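You operate a simulated robot arm through the tools that you are given. There is no shell and no other tool.

You are at the controls of a simulated robot arm. One attempt, no reset.

JOB
Finish the corner: one long rivet through the bracket into the cross tube.
Fine: keep it clamped for that; then orange riveter back and both clamp levers loose. Set down upright: orange riveter.

It is judged by the outcome, as a careful person would: the job done as asked, and still so three seconds after it is handed in. It fails if anything else is knocked over, pushed out of place, dropped, spilled or broken.

ROBOT AND FRAMES
A 7-joint arm with a two-finger parallel gripper, fixed in place. Base frame: the origin is at the foot of the arm, x ahead of it, y to its left, z up; the work surface is at about z = 900. Readings come in mm, degrees, newtons and seconds.
With the tool pointing down near the work surface it reaches from about 240 to 680 mm from the base axis. Its first joint turns from -66.0 to 66.0 degrees. Payload 2.4 kg.
Tool frame: the origin (TCP) lies between the finger pads and is the grasp point; the fingertips stand 30 mm ahead of it; z points along the fingers, y is the line along which they close. Largest opening 94 mm; finger width 28, thickness 10; the body of the gripper, 50 by 96 mm, starts 55 mm behind the TCP.
Orientation is told as [roll, pitch, yaw] about the base's x, y, z axes, in that order, counted from this pose: with the fingers straight down and closing along the base's y, the tool's x points along the base's -x, its y along +y and its z along -z.

CONTROLS
- The arm moves only by the tool servo_tool. Its argument "commands" is a list of rows, each an object (a shift or turn left out is 0, a gripper value left out holds the last) with "offset": the shift along the tool's x, y, z in mm, a list of three; "rot": the turn, a rotation vector about the tool's x, y, z in degrees, a list of three; "grip": the opening, from 0 (shut) to 1 (fully open). In form: [{"offset": [x, y, z], "rot": [rx, ry, rz], "grip": grip}, ...]. A call has 1 to 20 rows; each row is the pose to reach, as a shift and turn from the pose commanded when the call began, along the tool's axes at that moment. A row lasts 0.2 s, in which the tool goes at most 50 mm and 8.6 degrees; a call with a longer step from one row to the next is refused whole, and so is a gripper value outside its range. Where a pose cannot be reached the arm comes as near as it can. A force on the tool above 40 N (or 10 N above the force at the start of the call, whichever is more), or a blocked arm, ends the call early, and 0.2 s more pass. Each finger travels about 153 mm/s and halts on what it meets, pressing with about 45 N; the grip force reading is that of the motor and also rises with nothing between the fingers. The clock runs only during rows and for 0.2 s after the last one: add rows that repeat a pose to give the fingers time. The reply holds the time, the measured pose of the TCP, the force on the tool along the base axes, the opening and the grip force, in the units named above and with some noise, with the torque about the TCP (base axes, N m) and any sound that the robot's microphone picked up.
- Cameras (640 x 400 px; columns grow to the right, rows downward): "scene" is fixed at [49.4, 480.4, 1458.6]; the picture's right is [-0.73, -0.68, 0.00], its down [-0.28, 0.30, -0.91] and it looks along [0.62, -0.67, -0.41] (base axes); focal length 264 px, centre (320, 200). "wrist" rides on the gripper at [76, 14, -103] in the tool frame; the picture's right is [-0.18, 0.98, 0.00], its down [-0.75, -0.14, -0.64] and it looks along [-0.63, -0.12, 0.77] (tool axes); focal length 243 px, centre (320, 200). There is no depth. A picture from a camera that has moved, and an enlarged one, comes with that camera's place and axes in the base frame and with its lens. The place of the scene camera against the robot may be out by one fixed shift of up to 12 mm in any direction.
- camera(camera): a new picture of that camera. It takes no simulated time.
- close_up(camera, box): a new picture of the part [left, top, right, bottom] of that camera's present view, enlarged. It takes no simulated time.
- job_done(): hands the job in; it is judged then, once.

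Places have to be worked out from the pictures, the camera data and where the tool is seen. Open the gripper and draw the arm clear of the work before you hand the job in, unless the task says otherwise.

The tools are called after ">>>" as a command line: name --argument value ..., lists and objects as JSON in quotes. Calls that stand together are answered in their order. servo_tool: Moves the arm, as the interface text tells. Its arguments: {"type":"object","properties":{"commands":{"type":"array","items":{"type":"object","properties":{"offset":{"type":"array","items":{"type":"number"}},"rot":{"type":"array","items":{"type":"number"}},"grip":{"type":"number"}}}}},"required":["commands"]} The other tools are called the same way: camera (camera) takes a picture; close_up (camera, box) takes an enlarged picture of a part of a camera's view; job_done () hands the job in.

At the start:

```text
time_s: 0.0
position: [401.0, 91.0, 1306.7]
tcp_rot: [-0.1, 0.1, 0.0]
contact_force: [0.1, 0.5, -0.1]
ft_torque: [0.04, -0.02, 0.02]
gripper_width: 94.1
finger_force: 0.1
```

scene: 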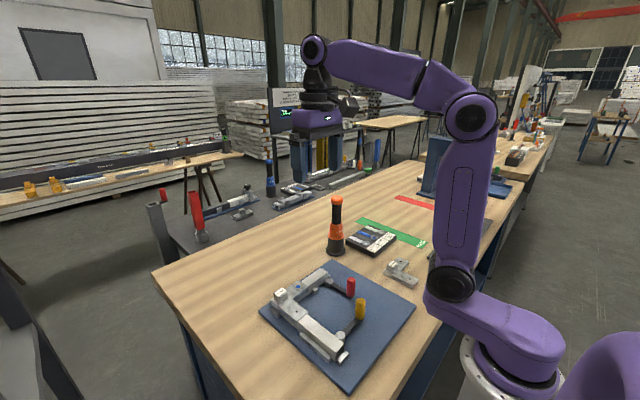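
wrist: 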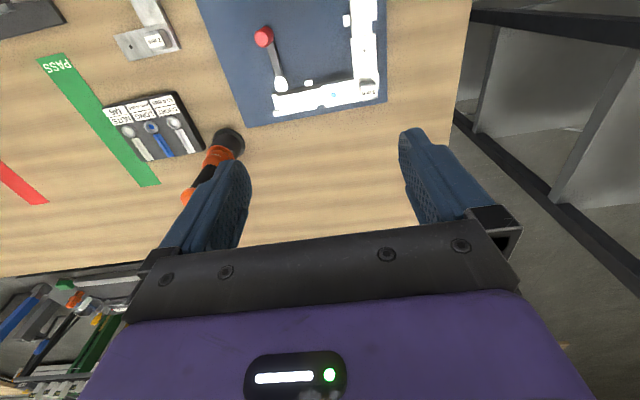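

I'll start by looking closely at the work area in both cameras to identify the riveter, the rivets tray, the bracket and the clamps.

>>> close_up --camera "scene" --box '[240, 240, 440, 390]'

>>> close_up --camera "scene" --box '[310, 180, 450, 290]'

>>> close_up --camera "wrist" --box '[220, 0, 420, 130]'

>>> close_up --camera "wrist" --box '[20, 0, 260, 210]'

```text
2.67 times, centred on (340, 315) of scene
camera zoom: at [49.4, 480.4, 1458.6], right [-0.73, -0.68, 0.0], down [-0.28, 0.3, -0.91], along [0.62, -0.67, -0.41], focal length 704 px, centre (267, -107)
```

zoom: 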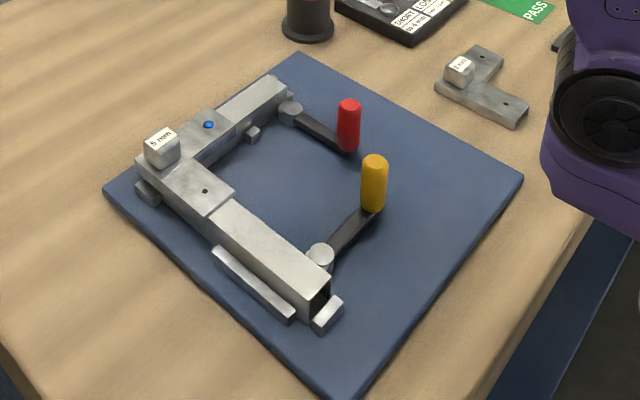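

```text
3.64 times, centred on (380, 235) of scene
camera zoom: at [49.4, 480.4, 1458.6], right [-0.73, -0.68, 0.0], down [-0.28, 0.3, -0.91], along [0.62, -0.67, -0.41], focal length 960 px, centre (102, 73)
```

zoom: 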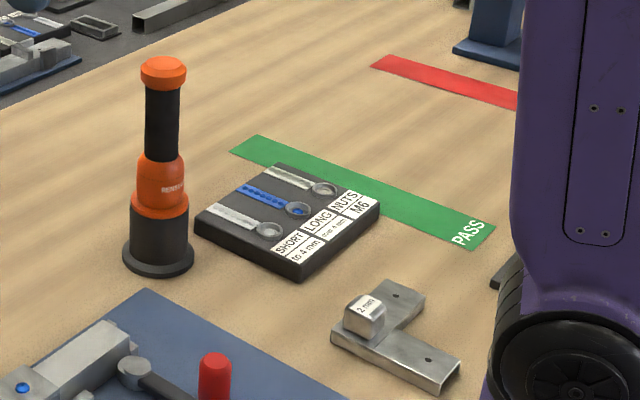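

```text
3.08 times, centred on (320, 65) of wrist
camera zoom: at [325.0, 106.9, 1409.8], right [0.18, 0.98, 0.0], down [0.75, -0.14, 0.64], along [0.63, -0.12, -0.77], focal length 746 px, centre (320, 615)
```

zoom: 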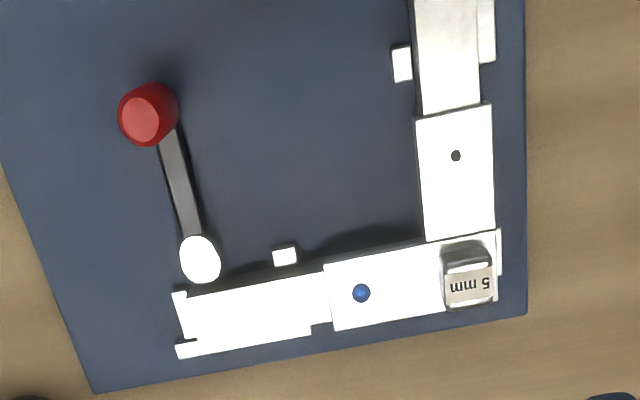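

```text
1.90 times, centred on (140, 105) of wrist
camera zoom: at [325.0, 106.9, 1409.8], right [0.18, 0.98, 0.0], down [0.75, -0.14, 0.64], along [0.63, -0.12, -0.77], focal length 462 px, centre (663, 381)
```

zoom: 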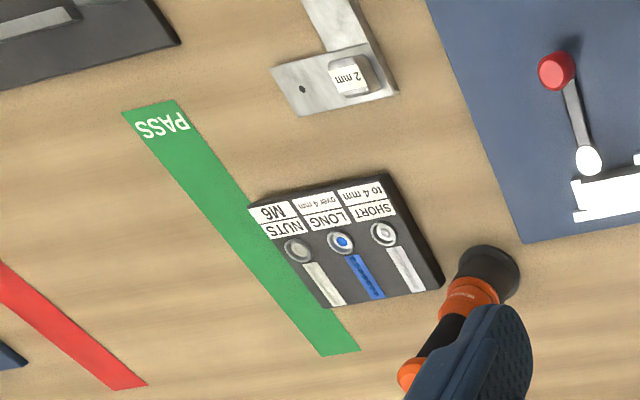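

The corner has a blue (long) rivet already in one leg, and an empty hole in the other leg near (404,164). The riveter stands near (543,-144) and the rivet tray is near (467,-280). I'll zoom in tighter on each to understand the details.

>>> close_up --camera "scene" --box '[315, 190, 365, 260]'

>>> close_up --camera "scene" --box '[340, 218, 410, 262]'

>>> close_up --camera "scene" --box '[310, 260, 380, 315]'

>>> close_up --camera "scene" --box '[310, 290, 380, 370]'

>>> close_up --camera "scene" --box '[260, 265, 330, 330]'

```text
5.71 times, centred on (340, 225) of scene
camera zoom: at [49.4, 480.4, 1458.6], right [-0.73, -0.68, 0.0], down [-0.28, 0.3, -0.91], along [0.62, -0.67, -0.41], focal length 1508 px, centre (206, 57)
```

zoom: 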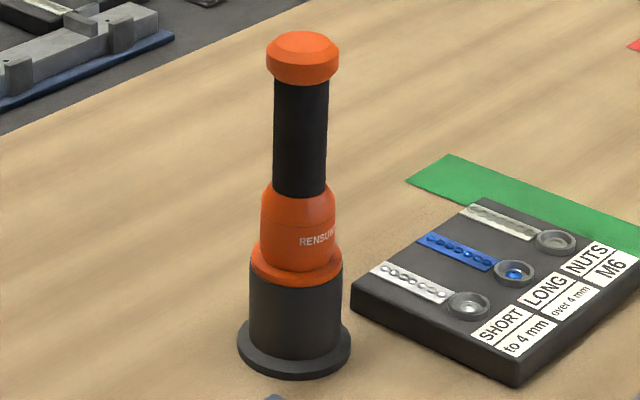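

```text
9.09 times, centred on (375, 240) of scene
camera zoom: at [49.4, 480.4, 1458.6], right [-0.73, -0.68, 0.0], down [-0.28, 0.3, -0.91], along [0.62, -0.67, -0.41], focal length 2399 px, centre (-180, -164)
```

zoom: 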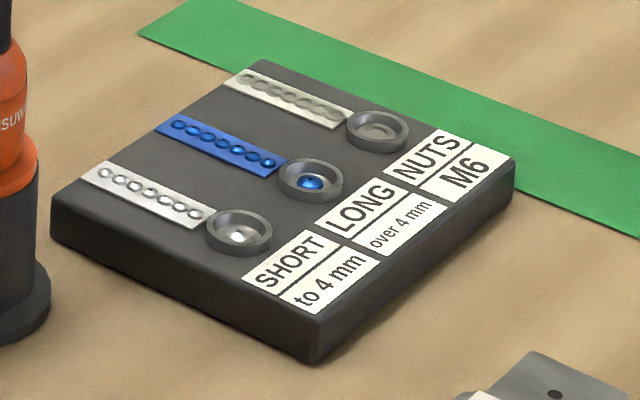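

```text
7.27 times, centred on (345, 288) of scene
camera zoom: at [49.4, 480.4, 1458.6], right [-0.73, -0.68, 0.0], down [-0.28, 0.3, -0.91], along [0.62, -0.67, -0.41], focal length 1919 px, centre (138, -436)
```

zoom: 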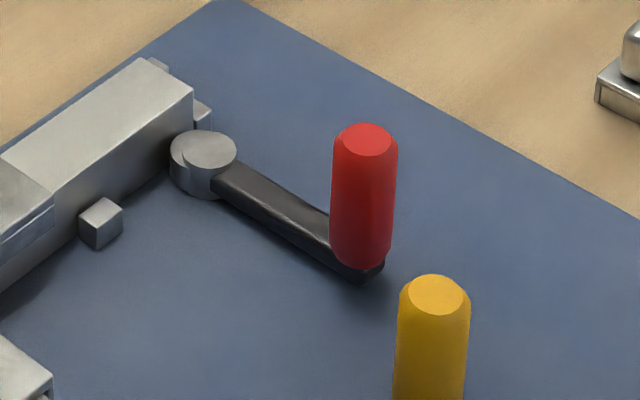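

```text
5.00 times, centred on (345, 330) of scene
camera zoom: at [49.4, 480.4, 1458.6], right [-0.73, -0.68, 0.0], down [-0.28, 0.3, -0.91], along [0.62, -0.67, -0.41], focal length 1319 px, centre (195, -450)
```

zoom: 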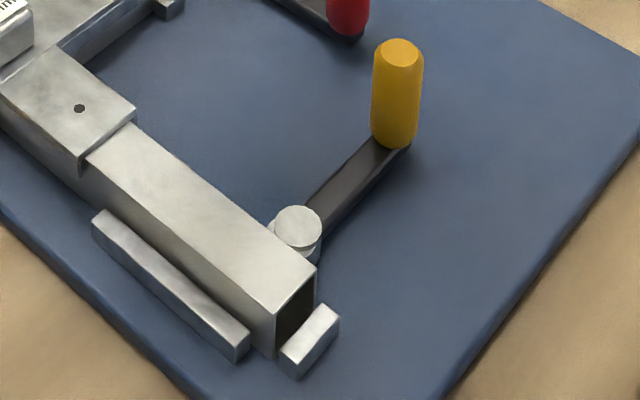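

```text
6.15 times, centred on (295, 298) of scene
camera zoom: at [49.4, 480.4, 1458.6], right [-0.73, -0.68, 0.0], down [-0.28, 0.3, -0.91], along [0.62, -0.67, -0.41], focal length 1624 px, centre (474, -400)
```

zoom: 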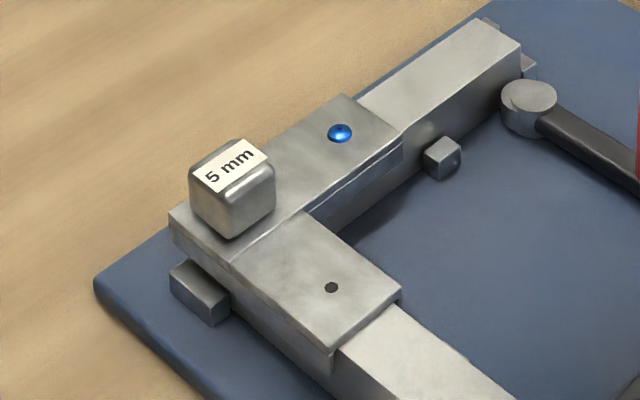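

The riveter looks like it stands in a black stand with an orange cap at about z 1110. I'll move the wrist camera in closer to the riveter, staying well above and short of it, to measure it.

>>> servo_tool --commands '[{"offset": [-5, -36, 20]}, {"offset": [-10, -72, 45]}, {"offset": [-15, -108, 70]}, {"offset": [-20, -144, 95]}, {"offset": [-25, -180, 120]}, {"offset": [-29, -213, 145]}, {"offset": [-29, -213, 145]}]'

>>> camera --camera "wrist"

>>> camera --camera "scene"

```text
time_s: 1.6
position: [431.7, -119.7, 1163.5]
tcp_rot: [0.0, 0.0, 0.0]
contact_force: [0.6, 0.4, -0.1]
ft_torque: [-0.01, -0.01, 0.01]
gripper_width: 94.0
finger_force: 0.0
```

```text
taken
camera wrist: at [355.6, -104.9, 1265.4], right [0.18, 0.98, 0.0], down [0.75, -0.14, 0.64], along [0.63, -0.12, -0.77], focal length 243 px, centre (320, 200)
```

wrist: 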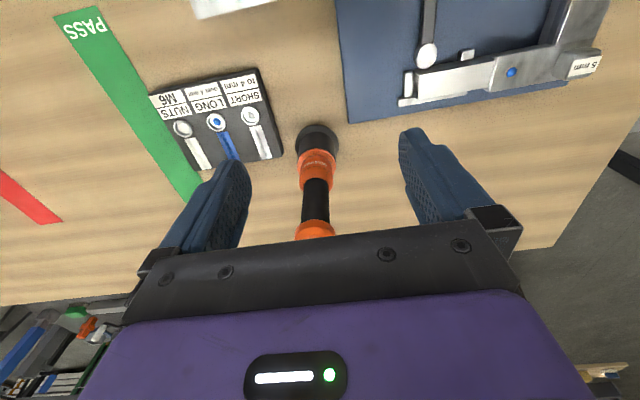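

```text
taken
```

scene: 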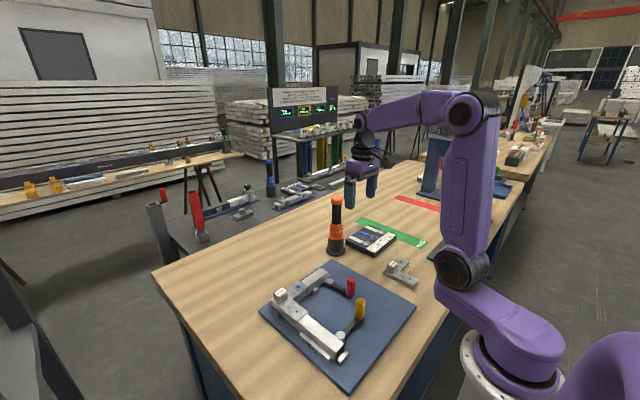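

>>> close_up --camera "wrist" --box '[255, 100, 385, 240]'

>>> close_up --camera "wrist" --box '[140, 60, 300, 180]'

>>> close_up --camera "scene" --box '[330, 140, 400, 215]'

>>> close_up --camera "wrist" --box '[380, 0, 620, 130]'

```text
2.86 times, centred on (320, 170) of wrist
camera zoom: at [355.6, -104.9, 1265.4], right [0.18, 0.98, 0.0], down [0.75, -0.14, 0.64], along [0.63, -0.12, -0.77], focal length 693 px, centre (320, 286)
```

zoom: 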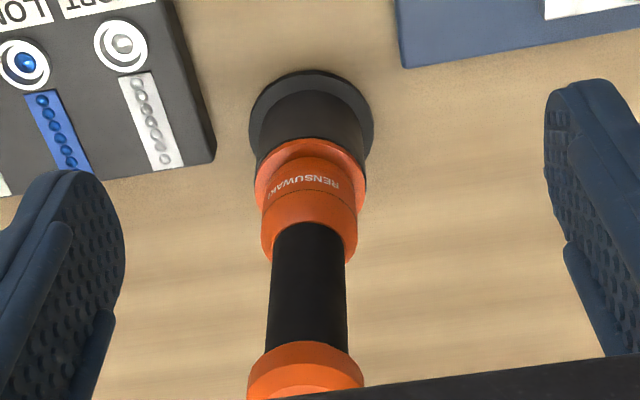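

```text
3.33 times, centred on (220, 120) of wrist
camera zoom: at [355.6, -104.9, 1265.4], right [0.18, 0.98, 0.0], down [0.75, -0.14, 0.64], along [0.63, -0.12, -0.77], focal length 809 px, centre (653, 467)
```

zoom: 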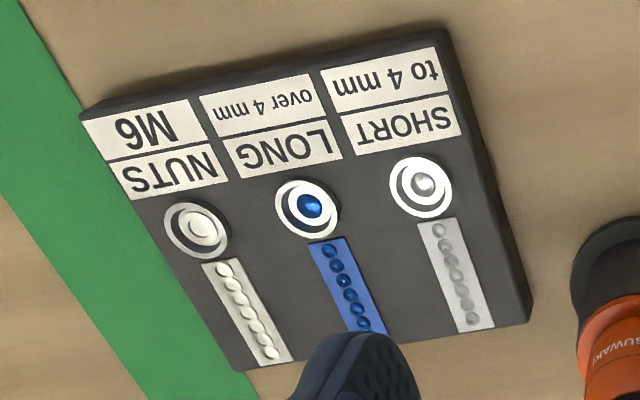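

```text
5.33 times, centred on (365, 178) of scene
camera zoom: at [49.4, 480.4, 1458.6], right [-0.73, -0.68, 0.0], down [-0.28, 0.3, -0.91], along [0.62, -0.67, -0.41], focal length 1407 px, centre (80, 320)
```

zoom: 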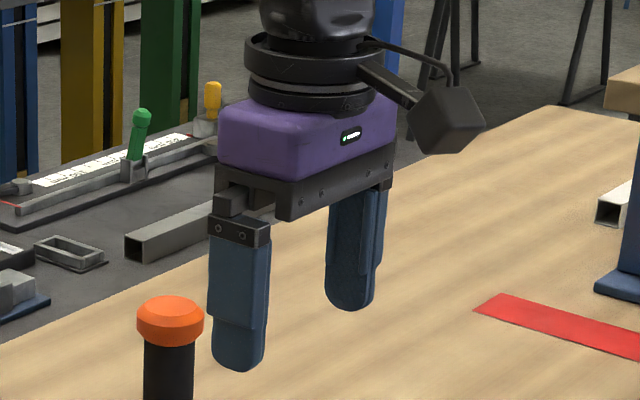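

```text
2.67 times, centred on (500, 65) of wrist
camera zoom: at [355.6, -104.9, 1265.4], right [0.18, 0.98, 0.0], down [0.75, -0.14, 0.64], along [0.63, -0.12, -0.77], focal length 647 px, centre (-160, 560)
```

zoom: 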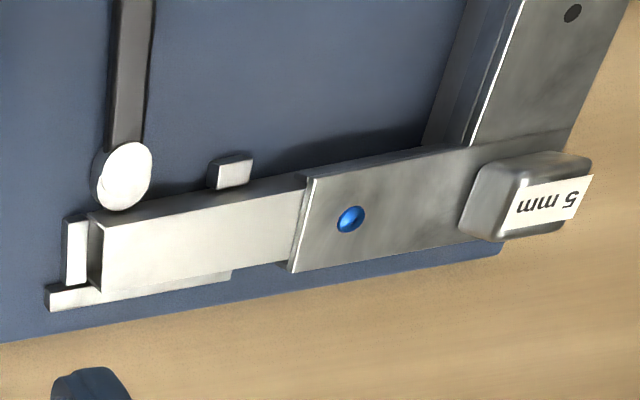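

The cap is partly hidden by the gripper from here. I'll rise straight up about 130 mm to see the cap from above and triangulate the riveter axis.

>>> servo_tool --commands '[{"offset": [0, -5, -45]}, {"offset": [0, -10, -90]}, {"offset": [0, -20, -134]}, {"offset": [0, -20, -134]}]'

>>> camera --camera "wrist"

>>> close_up --camera "wrist" --box '[260, 80, 380, 200]'

```text
time_s: 2.6
position: [430.0, -140.4, 1296.7]
tcp_rot: [0.0, 0.0, 0.1]
contact_force: [-0.6, -0.9, -0.1]
ft_torque: [0.03, -0.02, 0.01]
gripper_width: 93.9
finger_force: 0.1
```

```text
taken
camera wrist: at [354.2, -127.4, 1399.8], right [0.18, 0.98, 0.0], down [0.75, -0.14, 0.64], along [0.63, -0.12, -0.77], focal length 243 px, centre (320, 200)
```

wrist: 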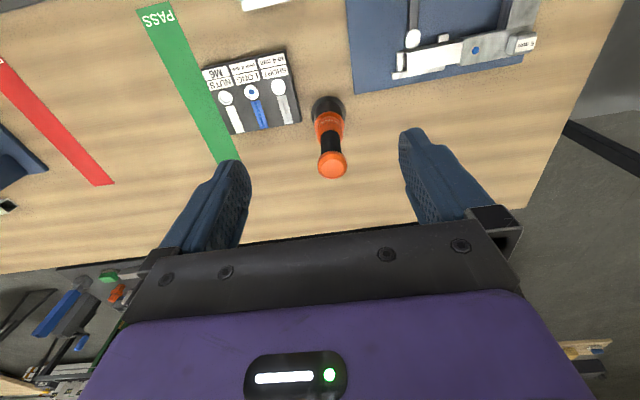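

```text
3.33 times, centred on (320, 140) of wrist
camera zoom: at [354.2, -127.4, 1399.8], right [0.18, 0.98, 0.0], down [0.75, -0.14, 0.64], along [0.63, -0.12, -0.77], focal length 809 px, centre (320, 400)
```

zoom: 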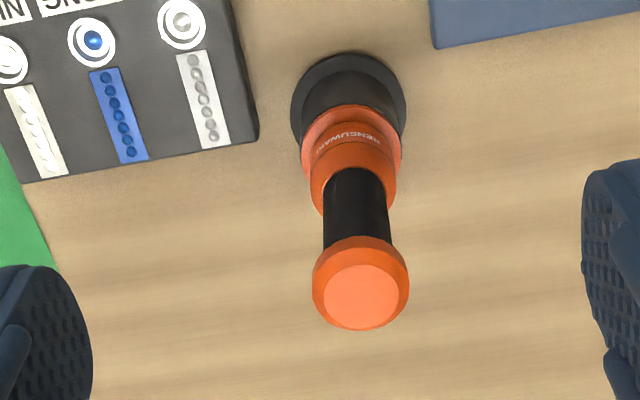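

Both views put the riveter axis at about (540, -143.5), with the cap top near z=1111 (41 mm wide) and handle 31 mm. I'll hover over the cap with the fingers open and check alignment before descending.

>>> servo_tool --commands '[{"offset": [-37, -1, 30]}, {"offset": [-74, -2, 60]}, {"offset": [-110, -3, 90]}, {"offset": [-110, -3, 110]}, {"offset": [-110, -3, 110]}]'

>>> camera --camera "wrist"

>>> close_up --camera "scene" --box '[290, 130, 390, 265]'

```text
time_s: 3.8
position: [541.7, -146.1, 1184.9]
tcp_rot: [0.0, -0.1, 0.0]
contact_force: [0.6, -0.5, -0.3]
ft_torque: [-0.01, 0.0, -0.01]
gripper_width: 94.0
finger_force: 0.1
```

```text
taken
camera wrist: at [465.7, -130.9, 1288.2], right [0.18, 0.98, 0.0], down [0.75, -0.14, 0.64], along [0.63, -0.12, -0.77], focal length 243 px, centre (320, 200)
```

wrist: 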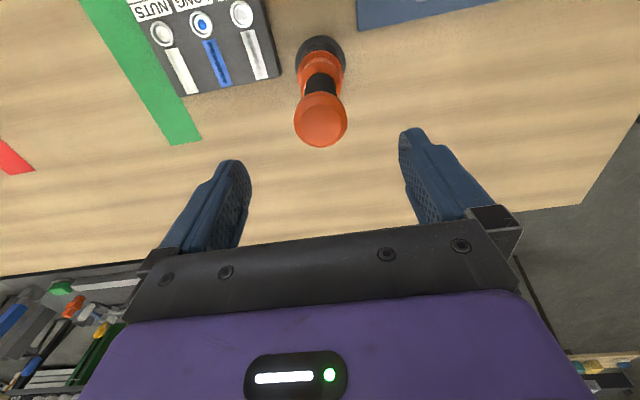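

```text
2.96 times, centred on (340, 198) of scene
camera zoom: at [49.4, 480.4, 1458.6], right [-0.73, -0.68, 0.0], down [-0.28, 0.3, -0.91], along [0.62, -0.67, -0.41], focal length 782 px, centre (261, 207)
```

zoom: 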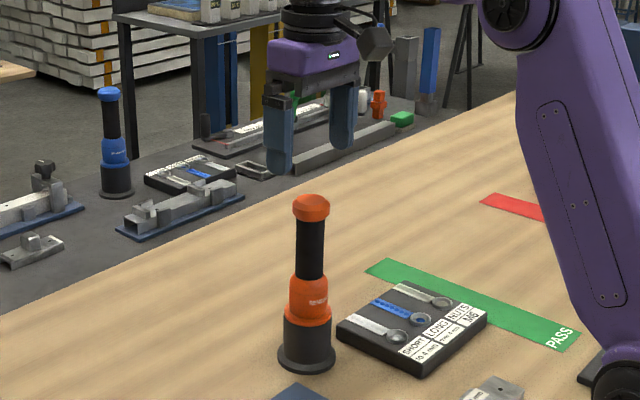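

The cap's top centre triangulates to (540.3, -143.2), so I'm within 3 mm. I'll correct that and descend straight so the pads straddle the cap, then close.

>>> servo_tool --commands '[{"offset": [1.2, 2.8, 20]}, {"offset": [1.2, 2.8, 45]}, {"offset": [1.2, 2.8, 70]}, {"offset": [1.2, 2.8, 85]}, {"offset": [1.2, 2.8, 96]}, {"offset": [1.2, 2.8, 96]}]'

>>> camera --camera "wrist"

>>> close_up --camera "scene" --box '[290, 150, 390, 265]'

```text
time_s: 5.2
position: [540.9, -140.5, 1088.5]
tcp_rot: [0.0, 0.0, 0.0]
contact_force: [-0.5, 0.1, -0.6]
ft_torque: [-0.01, 0.01, 0.02]
gripper_width: 94.1
finger_force: 0.0
```

```text
taken
camera wrist: at [464.4, -126.3, 1191.3], right [0.18, 0.98, 0.0], down [0.75, -0.14, 0.64], along [0.63, -0.12, -0.77], focal length 243 px, centre (320, 200)
```

wrist: 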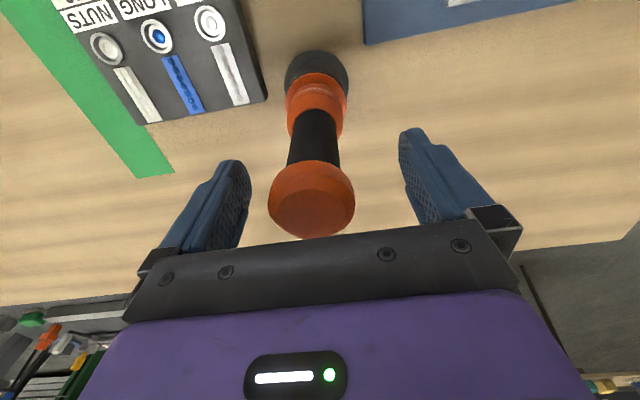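

```text
3.48 times, centred on (340, 208) of scene
camera zoom: at [49.4, 480.4, 1458.6], right [-0.73, -0.68, 0.0], down [-0.28, 0.3, -0.91], along [0.62, -0.67, -0.41], focal length 918 px, centre (250, 174)
```

zoom: 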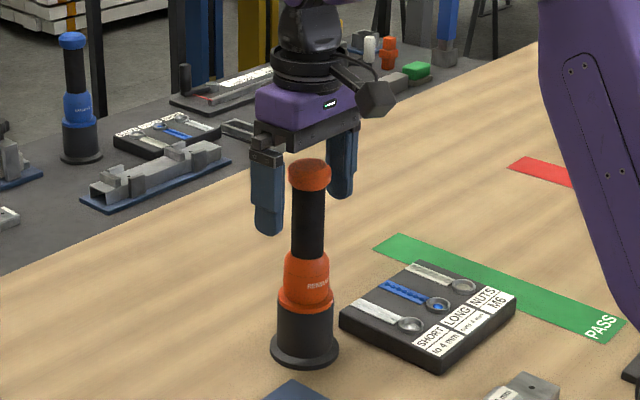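

Y is slightly off (axis at -143.3, tool at about -140.5). I'll zoom in to check the x alignment before closing.

>>> close_up --camera "wrist" --box '[220, 40, 420, 240]'

```text
2.00 times, centred on (320, 140) of wrist
camera zoom: at [464.4, -126.3, 1191.3], right [0.18, 0.98, 0.0], down [0.75, -0.14, 0.64], along [0.63, -0.12, -0.77], focal length 485 px, centre (320, 320)
```

zoom: 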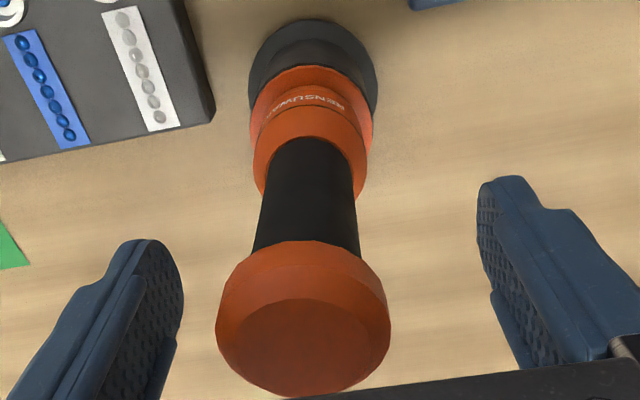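

X is within ~2 mm. I'll trim the position, pre-close to 50 mm around the cap, and look again.

>>> servo_tool --commands '[{"offset": [1.5, -2.8, 0]}, {"offset": [1.5, -2.8, 0], "grip": 0.54}, {"offset": [1.5, -2.8, 0], "grip": 0.54}]'

>>> close_up --camera "wrist" --box '[220, 40, 420, 240]'

```text
time_s: 6.0
position: [538.8, -144.2, 1090.2]
tcp_rot: [0.0, 0.1, 0.0]
contact_force: [0.1, -0.1, 0.8]
ft_torque: [-0.03, 0.0, -0.01]
gripper_width: 51.0
finger_force: 0.1
```

```text
2.00 times, centred on (320, 140) of wrist
camera zoom: at [462.5, -129.2, 1192.1], right [0.18, 0.98, 0.0], down [0.75, -0.14, 0.64], along [0.63, -0.12, -0.77], focal length 485 px, centre (320, 320)
```

zoom: 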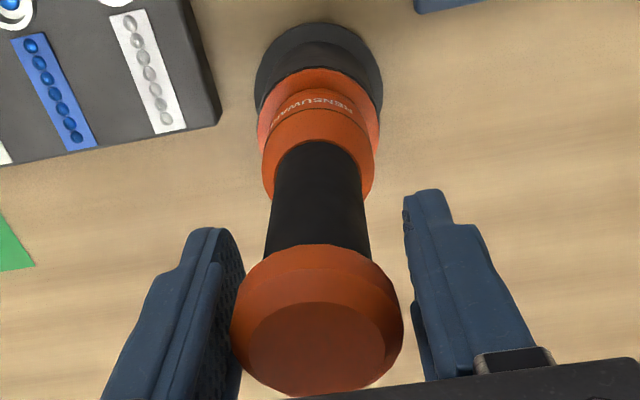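

The cap sits centred between the pads. I'll close the grip and hold for a moment.

>>> servo_tool --commands '[{"grip": 0.4}, {"grip": 0.2}, {"grip": 0.0}, {"grip": 0.0}]'

>>> close_up --camera "wrist" --box '[220, 40, 420, 240]'

>>> close_up --camera "scene" --box '[310, 150, 370, 260]'

```text
time_s: 7.0
position: [538.6, -145.9, 1090.6]
tcp_rot: [-0.1, 0.0, 0.0]
contact_force: [-0.3, -1.3, 3.4]
ft_torque: [-0.05, -0.02, 0.0]
gripper_width: 41.3
finger_force: 44.9
```

```text
2.00 times, centred on (320, 140) of wrist
camera zoom: at [462.5, -129.3, 1192.2], right [0.18, 0.98, 0.0], down [0.75, -0.14, 0.64], along [0.63, -0.12, -0.77], focal length 485 px, centre (320, 320)
```

zoom: 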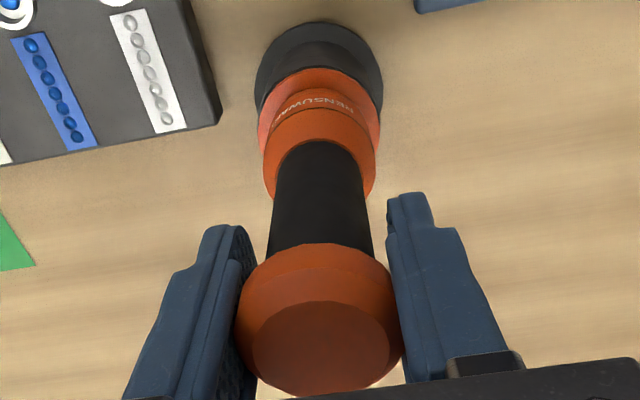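

```text
3.64 times, centred on (340, 205) of scene
camera zoom: at [49.3, 480.3, 1458.6], right [-0.73, -0.68, 0.0], down [-0.28, 0.3, -0.91], along [0.62, -0.67, -0.41], focal length 960 px, centre (247, 182)
```

zoom: 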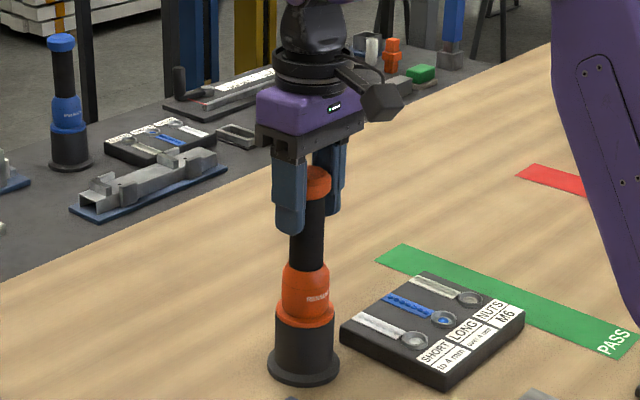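

The grip is solid: 41.3 mm and 45 N. I'll lift slowly and check whether the black stand stays put.

>>> servo_tool --commands '[{"offset": [0, 0, -4], "grip": 0.0}, {"offset": [0, 0, -10], "grip": 0.0}, {"offset": [0, 0, -18], "grip": 0.0}, {"offset": [0, 0, -25], "grip": 0.0}]'

>>> close_up --camera "wrist" --box '[220, 40, 420, 240]'

>>> close_up --camera "scene" --box '[310, 150, 370, 260]'

```text
time_s: 8.0
position: [537.5, -144.8, 1115.5]
tcp_rot: [0.0, 0.0, 0.0]
contact_force: [-0.5, -0.4, -4.1]
ft_torque: [0.0, -0.01, -0.04]
gripper_width: 41.4
finger_force: 45.3
```

```text
2.00 times, centred on (320, 140) of wrist
camera zoom: at [461.0, -129.5, 1218.0], right [0.18, 0.98, 0.0], down [0.75, -0.14, 0.64], along [0.63, -0.12, -0.77], focal length 485 px, centre (320, 320)
```

zoom: 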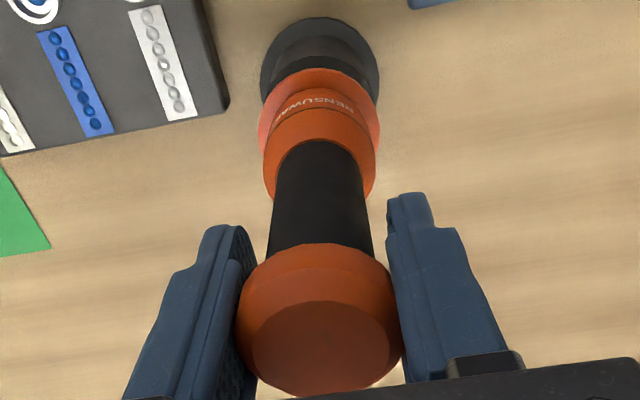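

```text
3.64 times, centred on (340, 205) of scene
camera zoom: at [49.5, 480.4, 1458.6], right [-0.73, -0.68, 0.0], down [-0.28, 0.3, -0.91], along [0.62, -0.67, -0.41], focal length 960 px, centre (247, 182)
```

zoom: 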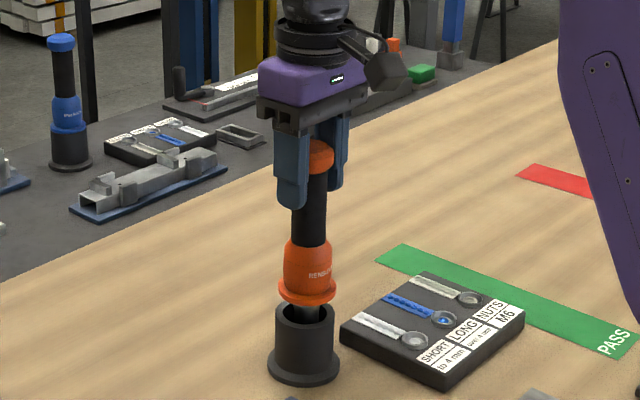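

The stand stays on the bench while the tool comes out (weight ~4 N). I'll lift further to clear the stand and see the nose.

>>> servo_tool --commands '[{"offset": [0, 0, -20], "grip": 0.0}, {"offset": [0, 0, -45], "grip": 0.0}, {"offset": [0, 0, -75], "grip": 0.0}, {"offset": [0, 0, -75], "grip": 0.0}]'

>>> close_up --camera "wrist" --box '[200, 0, 440, 240]'

>>> close_up --camera "scene" --box '[310, 140, 370, 260]'

>>> camera --camera "scene"

```text
time_s: 9.0
position: [537.9, -144.1, 1188.0]
tcp_rot: [0.0, 0.0, 0.0]
contact_force: [-1.1, 0.3, -4.4]
ft_torque: [0.0, 0.01, -0.03]
gripper_width: 41.3
finger_force: 45.4
```

```text
1.67 times, centred on (320, 120) of wrist
camera zoom: at [461.4, -129.3, 1292.7], right [0.18, 0.98, 0.0], down [0.75, -0.14, 0.64], along [0.63, -0.12, -0.77], focal length 404 px, centre (320, 333)
```

zoom: 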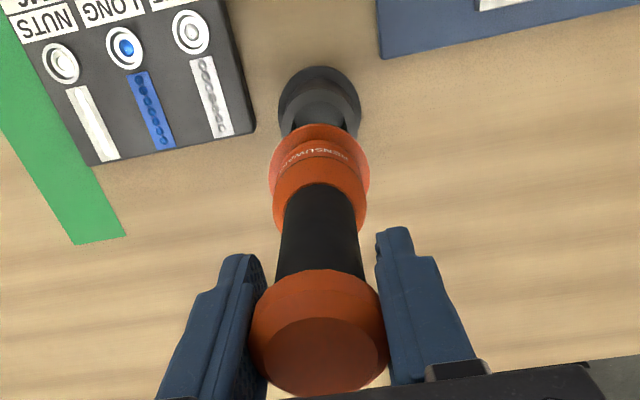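

```text
3.33 times, centred on (340, 200) of scene
camera zoom: at [49.5, 480.4, 1458.6], right [-0.73, -0.68, 0.0], down [-0.28, 0.3, -0.91], along [0.62, -0.67, -0.41], focal length 880 px, centre (253, 200)
```

zoom: 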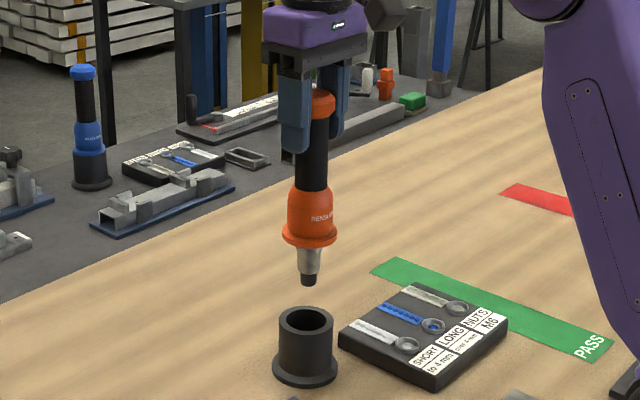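

```text
taken
```

scene: 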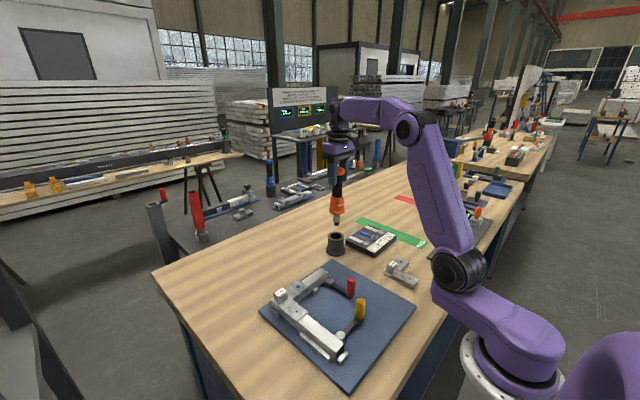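

The nose is a slim tube with a black tip, about 184 mm below the TCP. The LONG cup triangulates to about (465, -277.5, 923), so I'll carry the riveter over it at this safe height and check alignment.

>>> servo_tool --commands '[{"offset": [18, -33, 0], "grip": 0.0}, {"offset": [36, -67, 0], "grip": 0.0}, {"offset": [54, -100, 0], "grip": 0.0}, {"offset": [72.7, -133.8, 0], "grip": 0.0}, {"offset": [72.7, -133.8, 0], "grip": 0.0}]'

>>> camera --camera "wrist"

>>> close_up --camera "scene" --box '[330, 150, 430, 265]'

```text
time_s: 10.2
position: [465.7, -278.1, 1190.1]
tcp_rot: [0.0, -0.1, -0.1]
contact_force: [0.7, -0.4, -3.9]
ft_torque: [-0.02, 0.01, -0.02]
gripper_width: 41.6
finger_force: 45.2
```

```text
taken
camera wrist: at [389.0, -264.0, 1293.0], right [0.18, 0.98, 0.0], down [0.75, -0.14, 0.64], along [0.63, -0.12, -0.77], focal length 243 px, centre (320, 200)
```

wrist: 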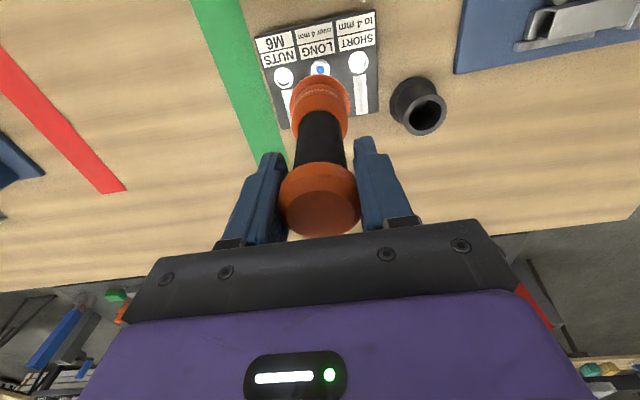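

```text
3.48 times, centred on (380, 208) of scene
camera zoom: at [49.5, 480.3, 1458.6], right [-0.73, -0.68, 0.0], down [-0.28, 0.3, -0.91], along [0.62, -0.67, -0.41], focal length 918 px, centre (111, 174)
```

zoom: 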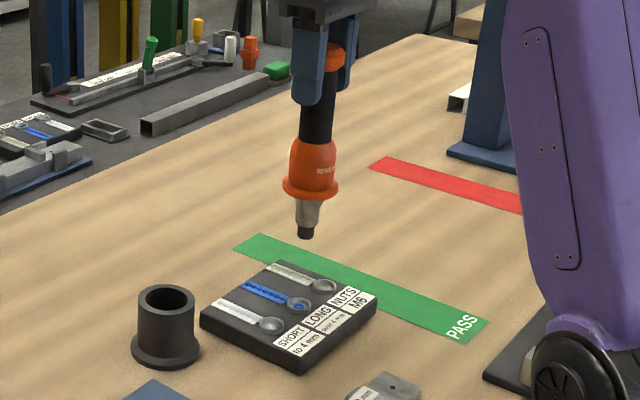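

>>> close_up --camera "wrist" --box '[240, 0, 400, 120]'

>>> close_up --camera "scene" --box '[360, 200, 420, 250]'

```text
3.33 times, centred on (320, 60) of wrist
camera zoom: at [389.0, -264.0, 1293.0], right [0.18, 0.98, 0.0], down [0.75, -0.14, 0.64], along [0.63, -0.12, -0.77], focal length 809 px, centre (320, 667)
```

zoom: 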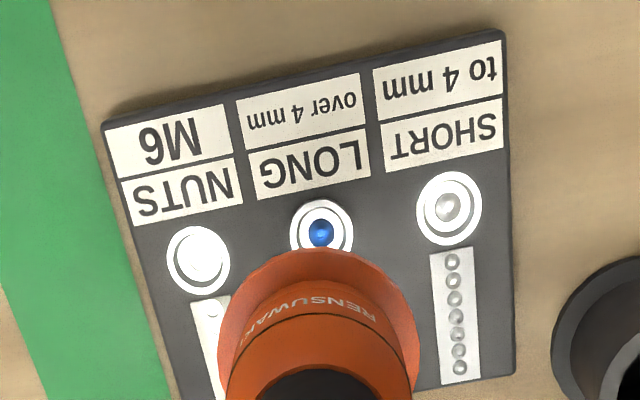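

```text
8.00 times, centred on (390, 225) of scene
camera zoom: at [49.5, 480.3, 1458.6], right [-0.73, -0.68, 0.0], down [-0.28, 0.3, -0.91], along [0.62, -0.67, -0.41], focal length 2111 px, centre (-240, 0)
```

zoom: 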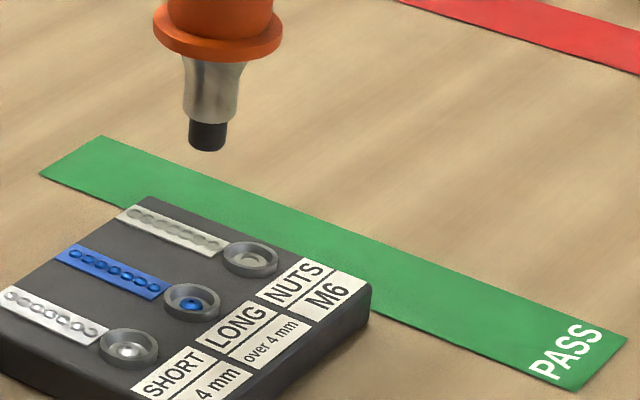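

Both views agree the nose axis is over the LONG cup to about 1 mm, with ~82 mm to descend. I'll go down 65 mm first, then check.

>>> servo_tool --commands '[{"offset": [0, 0, 25], "grip": 0.0}, {"offset": [0, 0, 50], "grip": 0.0}, {"offset": [0, 0, 65], "grip": 0.0}, {"offset": [0, 0, 65], "grip": 0.0}]'

>>> close_up --camera "wrist" --box '[240, 0, 400, 120]'

>>> close_up --camera "scene" --box '[360, 200, 420, 250]'

```text
time_s: 11.2
position: [464.9, -277.9, 1124.8]
tcp_rot: [0.0, 0.0, 0.0]
contact_force: [-0.6, 0.2, -3.5]
ft_torque: [0.01, -0.01, 0.0]
gripper_width: 41.2
finger_force: 44.6
```

```text
3.33 times, centred on (320, 60) of wrist
camera zoom: at [388.2, -264.0, 1227.3], right [0.18, 0.98, 0.0], down [0.75, -0.14, 0.64], along [0.63, -0.12, -0.77], focal length 809 px, centre (320, 667)
```

zoom: 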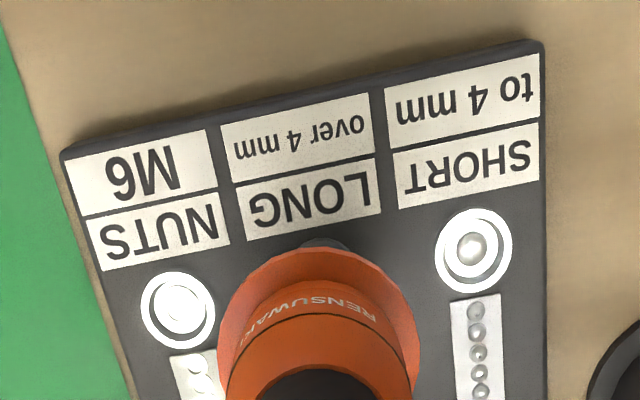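

```text
8.00 times, centred on (390, 225) of scene
camera zoom: at [49.4, 480.3, 1458.6], right [-0.73, -0.68, 0.0], down [-0.28, 0.3, -0.91], along [0.62, -0.67, -0.41], focal length 2111 px, centre (-240, 0)
```

zoom: 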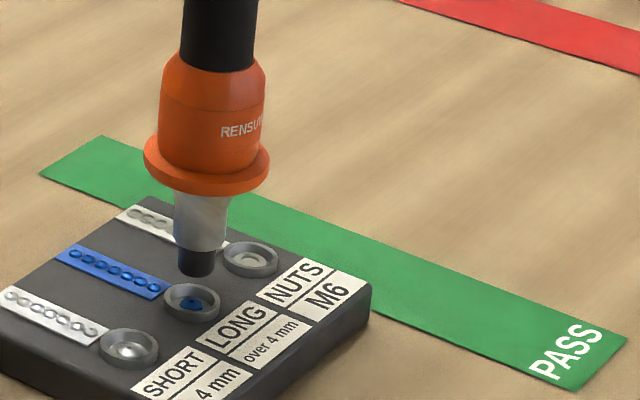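

The nose is about 18 mm above the LONG cup and in line. I'll descend slowly to contact and listen/feel.

>>> servo_tool --commands '[{"offset": [0, 0, 6], "grip": 0.0}, {"offset": [0, 0, 11], "grip": 0.0}, {"offset": [0, 0, 14], "grip": 0.0}, {"offset": [0, 0, 16], "grip": 0.0}, {"offset": [0, 0, 18], "grip": 0.0}]'

>>> close_up --camera "scene" --box '[360, 200, 420, 250]'

```text
time_s: 12.4
position: [464.8, -278.6, 1106.6]
tcp_rot: [0.0, 0.0, 0.0]
contact_force: [0.1, 0.3, -4.8]
ft_torque: [-0.03, -0.02, 0.0]
gripper_width: 41.4
finger_force: 45.5
```

```text
8.00 times, centred on (390, 225) of scene
camera zoom: at [49.4, 480.3, 1458.6], right [-0.73, -0.68, 0.0], down [-0.28, 0.3, -0.91], along [0.62, -0.67, -0.41], focal length 2111 px, centre (-240, 0)
```

zoom: 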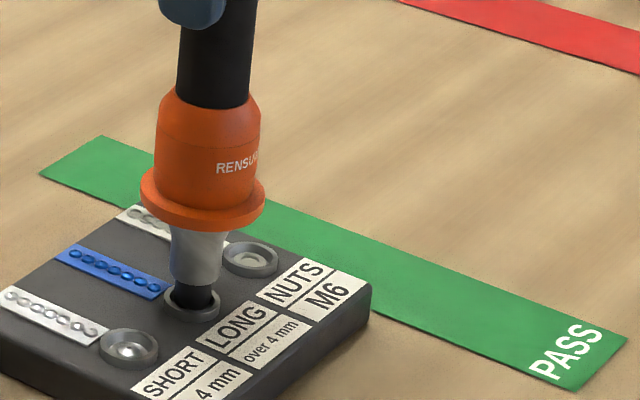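

The tip is now inside the LONG cup with no contact force yet. I'll ease down in 1–2 mm steps until I feel contact or hear it load.

>>> servo_tool --commands '[{"offset": [0, 0, 1.5], "grip": 0.0}, {"offset": [0, 0, 3], "grip": 0.0}, {"offset": [0, 0, 4], "grip": 0.0}]'

>>> close_up --camera "scene" --box '[360, 200, 420, 250]'

```text
time_s: 13.2
position: [463.9, -278.7, 1103.1]
tcp_rot: [0.1, 0.0, 0.0]
contact_force: [-0.3, -1.0, -2.5]
ft_torque: [-0.12, 0.1, 0.03]
gripper_width: 41.5
finger_force: 44.9
```

```text
8.00 times, centred on (390, 225) of scene
camera zoom: at [49.4, 480.3, 1458.6], right [-0.73, -0.68, 0.0], down [-0.28, 0.3, -0.91], along [0.62, -0.67, -0.41], focal length 2111 px, centre (-240, 0)
```

zoom: 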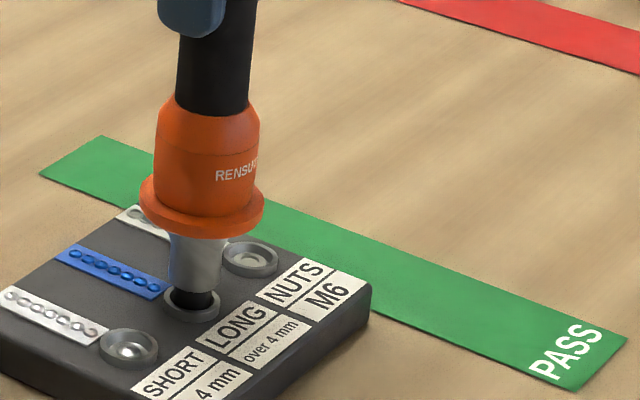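

I see first light contact (about 2 N). I'll continue in small steps, pressing gently.

>>> servo_tool --commands '[{"offset": [0, 0, 1], "grip": 0.0}, {"offset": [0, 0, 2], "grip": 0.0}]'

```text
time_s: 13.8
position: [465.3, -278.1, 1101.2]
tcp_rot: [0.0, 0.0, 0.0]
contact_force: [-1.7, -0.9, 0.5]
ft_torque: [-0.23, 0.23, 0.03]
gripper_width: 41.6
finger_force: 44.5
```

>>> close_up --camera "scene" --box '[375, 225, 395, 245]'

>>> close_up --camera "wrist" --box '[260, 0, 380, 120]'

```text
16.00 times, centred on (385, 235) of scene
camera zoom: at [49.3, 480.3, 1458.6], right [-0.73, -0.68, 0.0], down [-0.28, 0.3, -0.91], along [0.62, -0.67, -0.41], focal length 4222 px, centre (-720, -360)
```

zoom: 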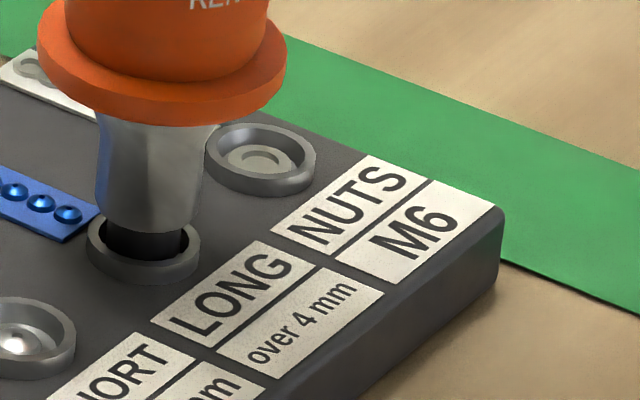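

```text
3.33 times, centred on (320, 60) of wrist
camera zoom: at [388.1, -262.9, 1204.0], right [0.18, 0.98, 0.0], down [0.75, -0.14, 0.64], along [0.63, -0.12, -0.77], focal length 809 px, centre (320, 667)
```

zoom: 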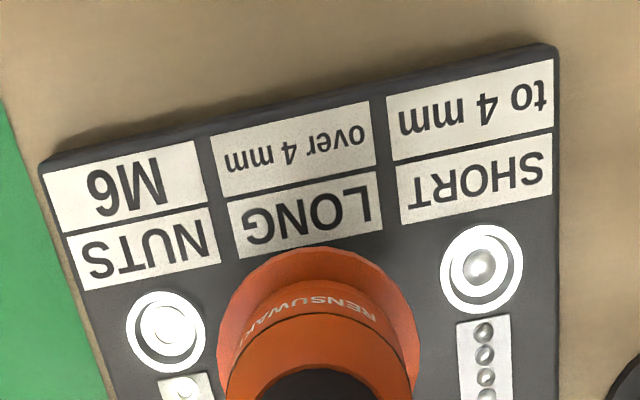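

The tip is in the cup and looks centred; lateral force is only ~1 N. I'll nudge 0.7 mm toward (-x,-y) to relieve it and continue pressing in small steps.

>>> servo_tool --commands '[{"offset": [0.7, -0.7, 0], "grip": 0.0}, {"offset": [0.7, -0.7, 1], "grip": 0.0}]'

```text
time_s: 14.4
position: [464.9, -278.3, 1099.6]
tcp_rot: [-0.1, -0.2, 0.0]
contact_force: [0.4, 0.8, 2.6]
ft_torque: [0.13, -0.15, 0.03]
gripper_width: 41.2
finger_force: 45.0
```

Lateral load flipped sign, so centre is between — well aligned. Vertical contact is building (~7 N net). I'll press further by 1 mm steps.

>>> servo_tool --commands '[{"offset": [-0.25, 0.25, 1], "grip": 0.0}, {"offset": [-0.25, 0.25, 2], "grip": 0.0}]'

```text
time_s: 15.0
position: [464.7, -278.6, 1098.8]
tcp_rot: [0.0, 0.0, -0.1]
contact_force: [1.1, 2.5, 3.4]
ft_torque: [0.44, -0.15, 0.01]
gripper_width: 41.2
finger_force: 45.2
```

>>> close_up --camera "scene" --box '[360, 170, 420, 250]'

>>> close_up --camera "wrist" --box '[200, 40, 440, 240]'

```text
5.00 times, centred on (390, 210) of scene
camera zoom: at [49.3, 480.5, 1458.6], right [-0.73, -0.68, 0.0], down [-0.28, 0.3, -0.91], along [0.62, -0.67, -0.41], focal length 1319 px, centre (-30, 150)
```

zoom: 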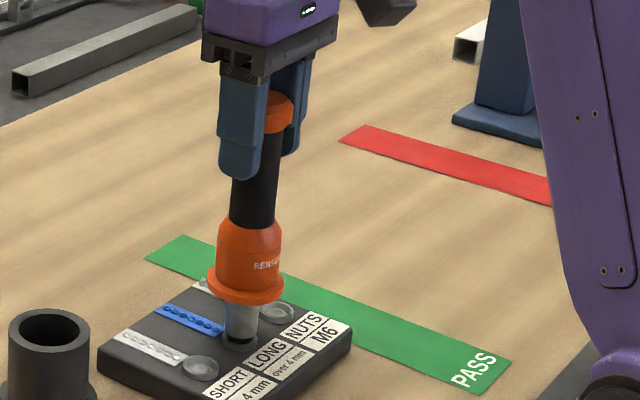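

```text
2.00 times, centred on (320, 140) of wrist
camera zoom: at [388.0, -263.4, 1200.8], right [0.18, 0.98, 0.0], down [0.75, -0.14, 0.64], along [0.63, -0.12, -0.77], focal length 485 px, centre (320, 320)
```

zoom: 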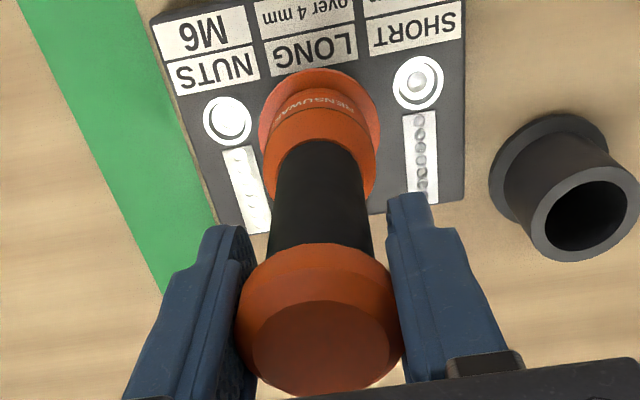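

No slip in the grip. I'll relieve the sideways load (move +0.5 mm y) and press a bit more, listening for the load click.

>>> servo_tool --commands '[{"offset": [-0.2, 0.5, 0], "grip": 0.0}, {"offset": [-0.2, 0.5, 1.5], "grip": 0.0}, {"offset": [-0.2, 0.5, 3], "grip": 0.0}]'

```text
time_s: 15.8
position: [464.0, -277.6, 1096.1]
tcp_rot: [-0.1, -0.1, 0.0]
contact_force: [0.6, 0.6, 5.9]
ft_torque: [-0.01, -0.19, 0.01]
gripper_width: 41.8
finger_force: 44.5
```

>>> servo_tool --commands '[{"offset": [0, 0, 1.5], "grip": 0.0}, {"offset": [0, 0, 3], "grip": 0.0}, {"offset": [0, 0, 4], "grip": 0.0}]'

>>> close_up --camera "scene" --box '[375, 225, 395, 245]'

```text
time_s: 16.6
position: [463.7, -278.3, 1091.7]
tcp_rot: [-0.1, 0.0, 0.0]
contact_force: [1.9, -0.7, 11.0]
ft_torque: [-0.07, -0.31, -0.03]
gripper_width: 41.4
finger_force: 44.7
```

```text
16.00 times, centred on (385, 235) of scene
camera zoom: at [49.2, 480.5, 1458.6], right [-0.73, -0.68, 0.0], down [-0.28, 0.3, -0.91], along [0.62, -0.67, -0.41], focal length 4222 px, centre (-720, -360)
```

zoom: 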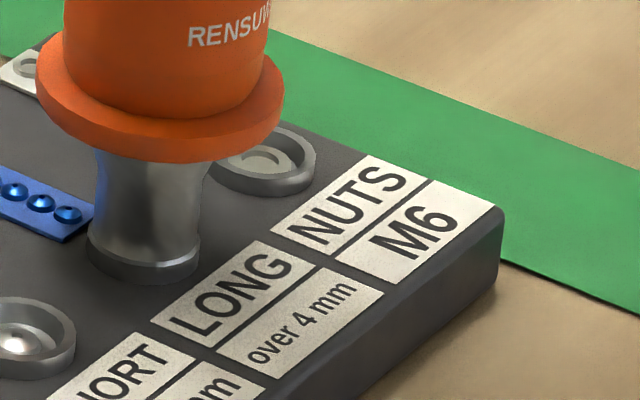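

The spring-loaded tip is retracting into the tube (net ~15 N). I'll keep pressing gradually.

>>> servo_tool --commands '[{"offset": [-0.5, 0, 1], "grip": 0.0}, {"offset": [-0.5, 0, 2], "grip": 0.0}, {"offset": [-0.5, 0, 3], "grip": 0.0}]'

>>> close_up --camera "scene" --box '[375, 225, 395, 245]'

>>> close_up --camera "wrist" --box '[200, 40, 440, 240]'

```text
time_s: 17.4
position: [463.9, -278.1, 1087.7]
tcp_rot: [-0.1, -0.1, 0.1]
contact_force: [-1.5, -0.3, 19.6]
ft_torque: [-0.16, 0.28, 0.04]
gripper_width: 41.5
finger_force: 45.1
```

```text
16.00 times, centred on (385, 235) of scene
camera zoom: at [49.0, 480.5, 1458.5], right [-0.73, -0.68, 0.0], down [-0.28, 0.3, -0.91], along [0.62, -0.67, -0.41], focal length 4222 px, centre (-720, -360)
```

zoom: 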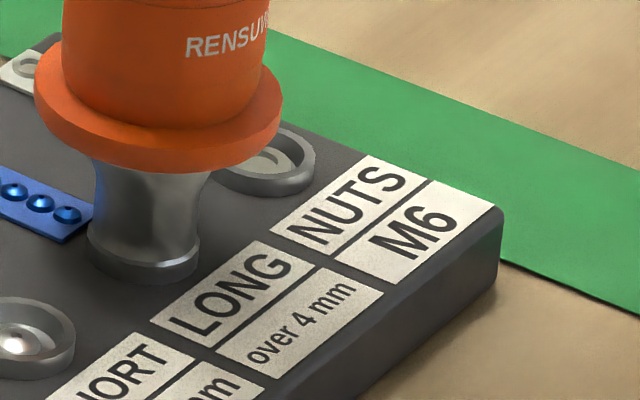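

```text
2.00 times, centred on (320, 140) of wrist
camera zoom: at [387.8, -263.1, 1191.7], right [0.18, 0.98, 0.0], down [0.75, -0.14, 0.64], along [0.63, -0.12, -0.77], focal length 485 px, centre (320, 320)
```

zoom: 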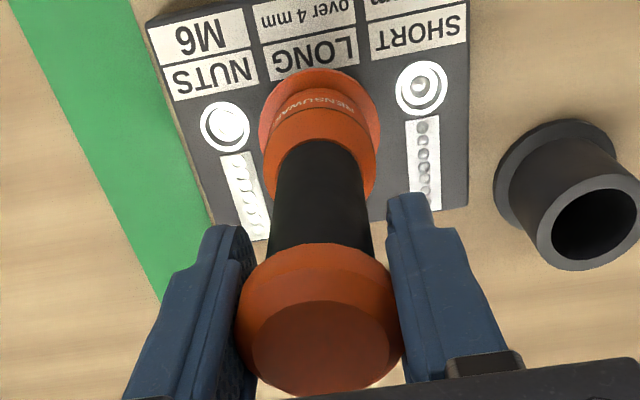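

>>> servo_tool --commands '[{"offset": [0.2, 0, 1], "grip": 0.0}, {"offset": [0.2, 0, 2], "grip": 0.0}]'

>>> close_up --camera "scene" --box '[375, 225, 395, 245]'

```text
time_s: 18.0
position: [465.3, -277.6, 1087.3]
tcp_rot: [-0.2, -0.4, 0.0]
contact_force: [-1.4, -0.5, 35.6]
ft_torque: [-0.06, 0.25, 0.02]
gripper_width: 41.6
finger_force: 44.5
```

```text
16.00 times, centred on (385, 235) of scene
camera zoom: at [48.8, 480.7, 1458.5], right [-0.73, -0.68, 0.0], down [-0.28, 0.3, -0.91], along [0.62, -0.67, -0.41], focal length 4222 px, centre (-720, -360)
```

zoom: 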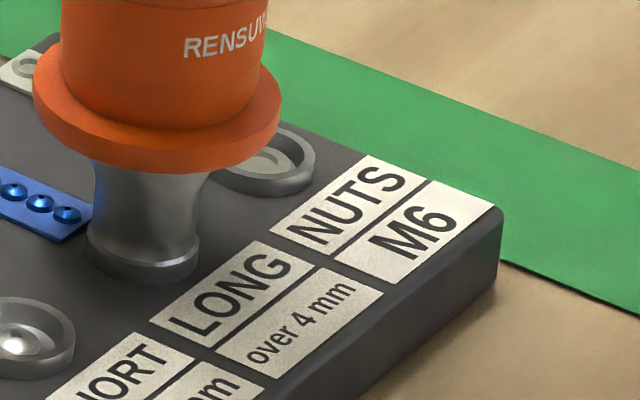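

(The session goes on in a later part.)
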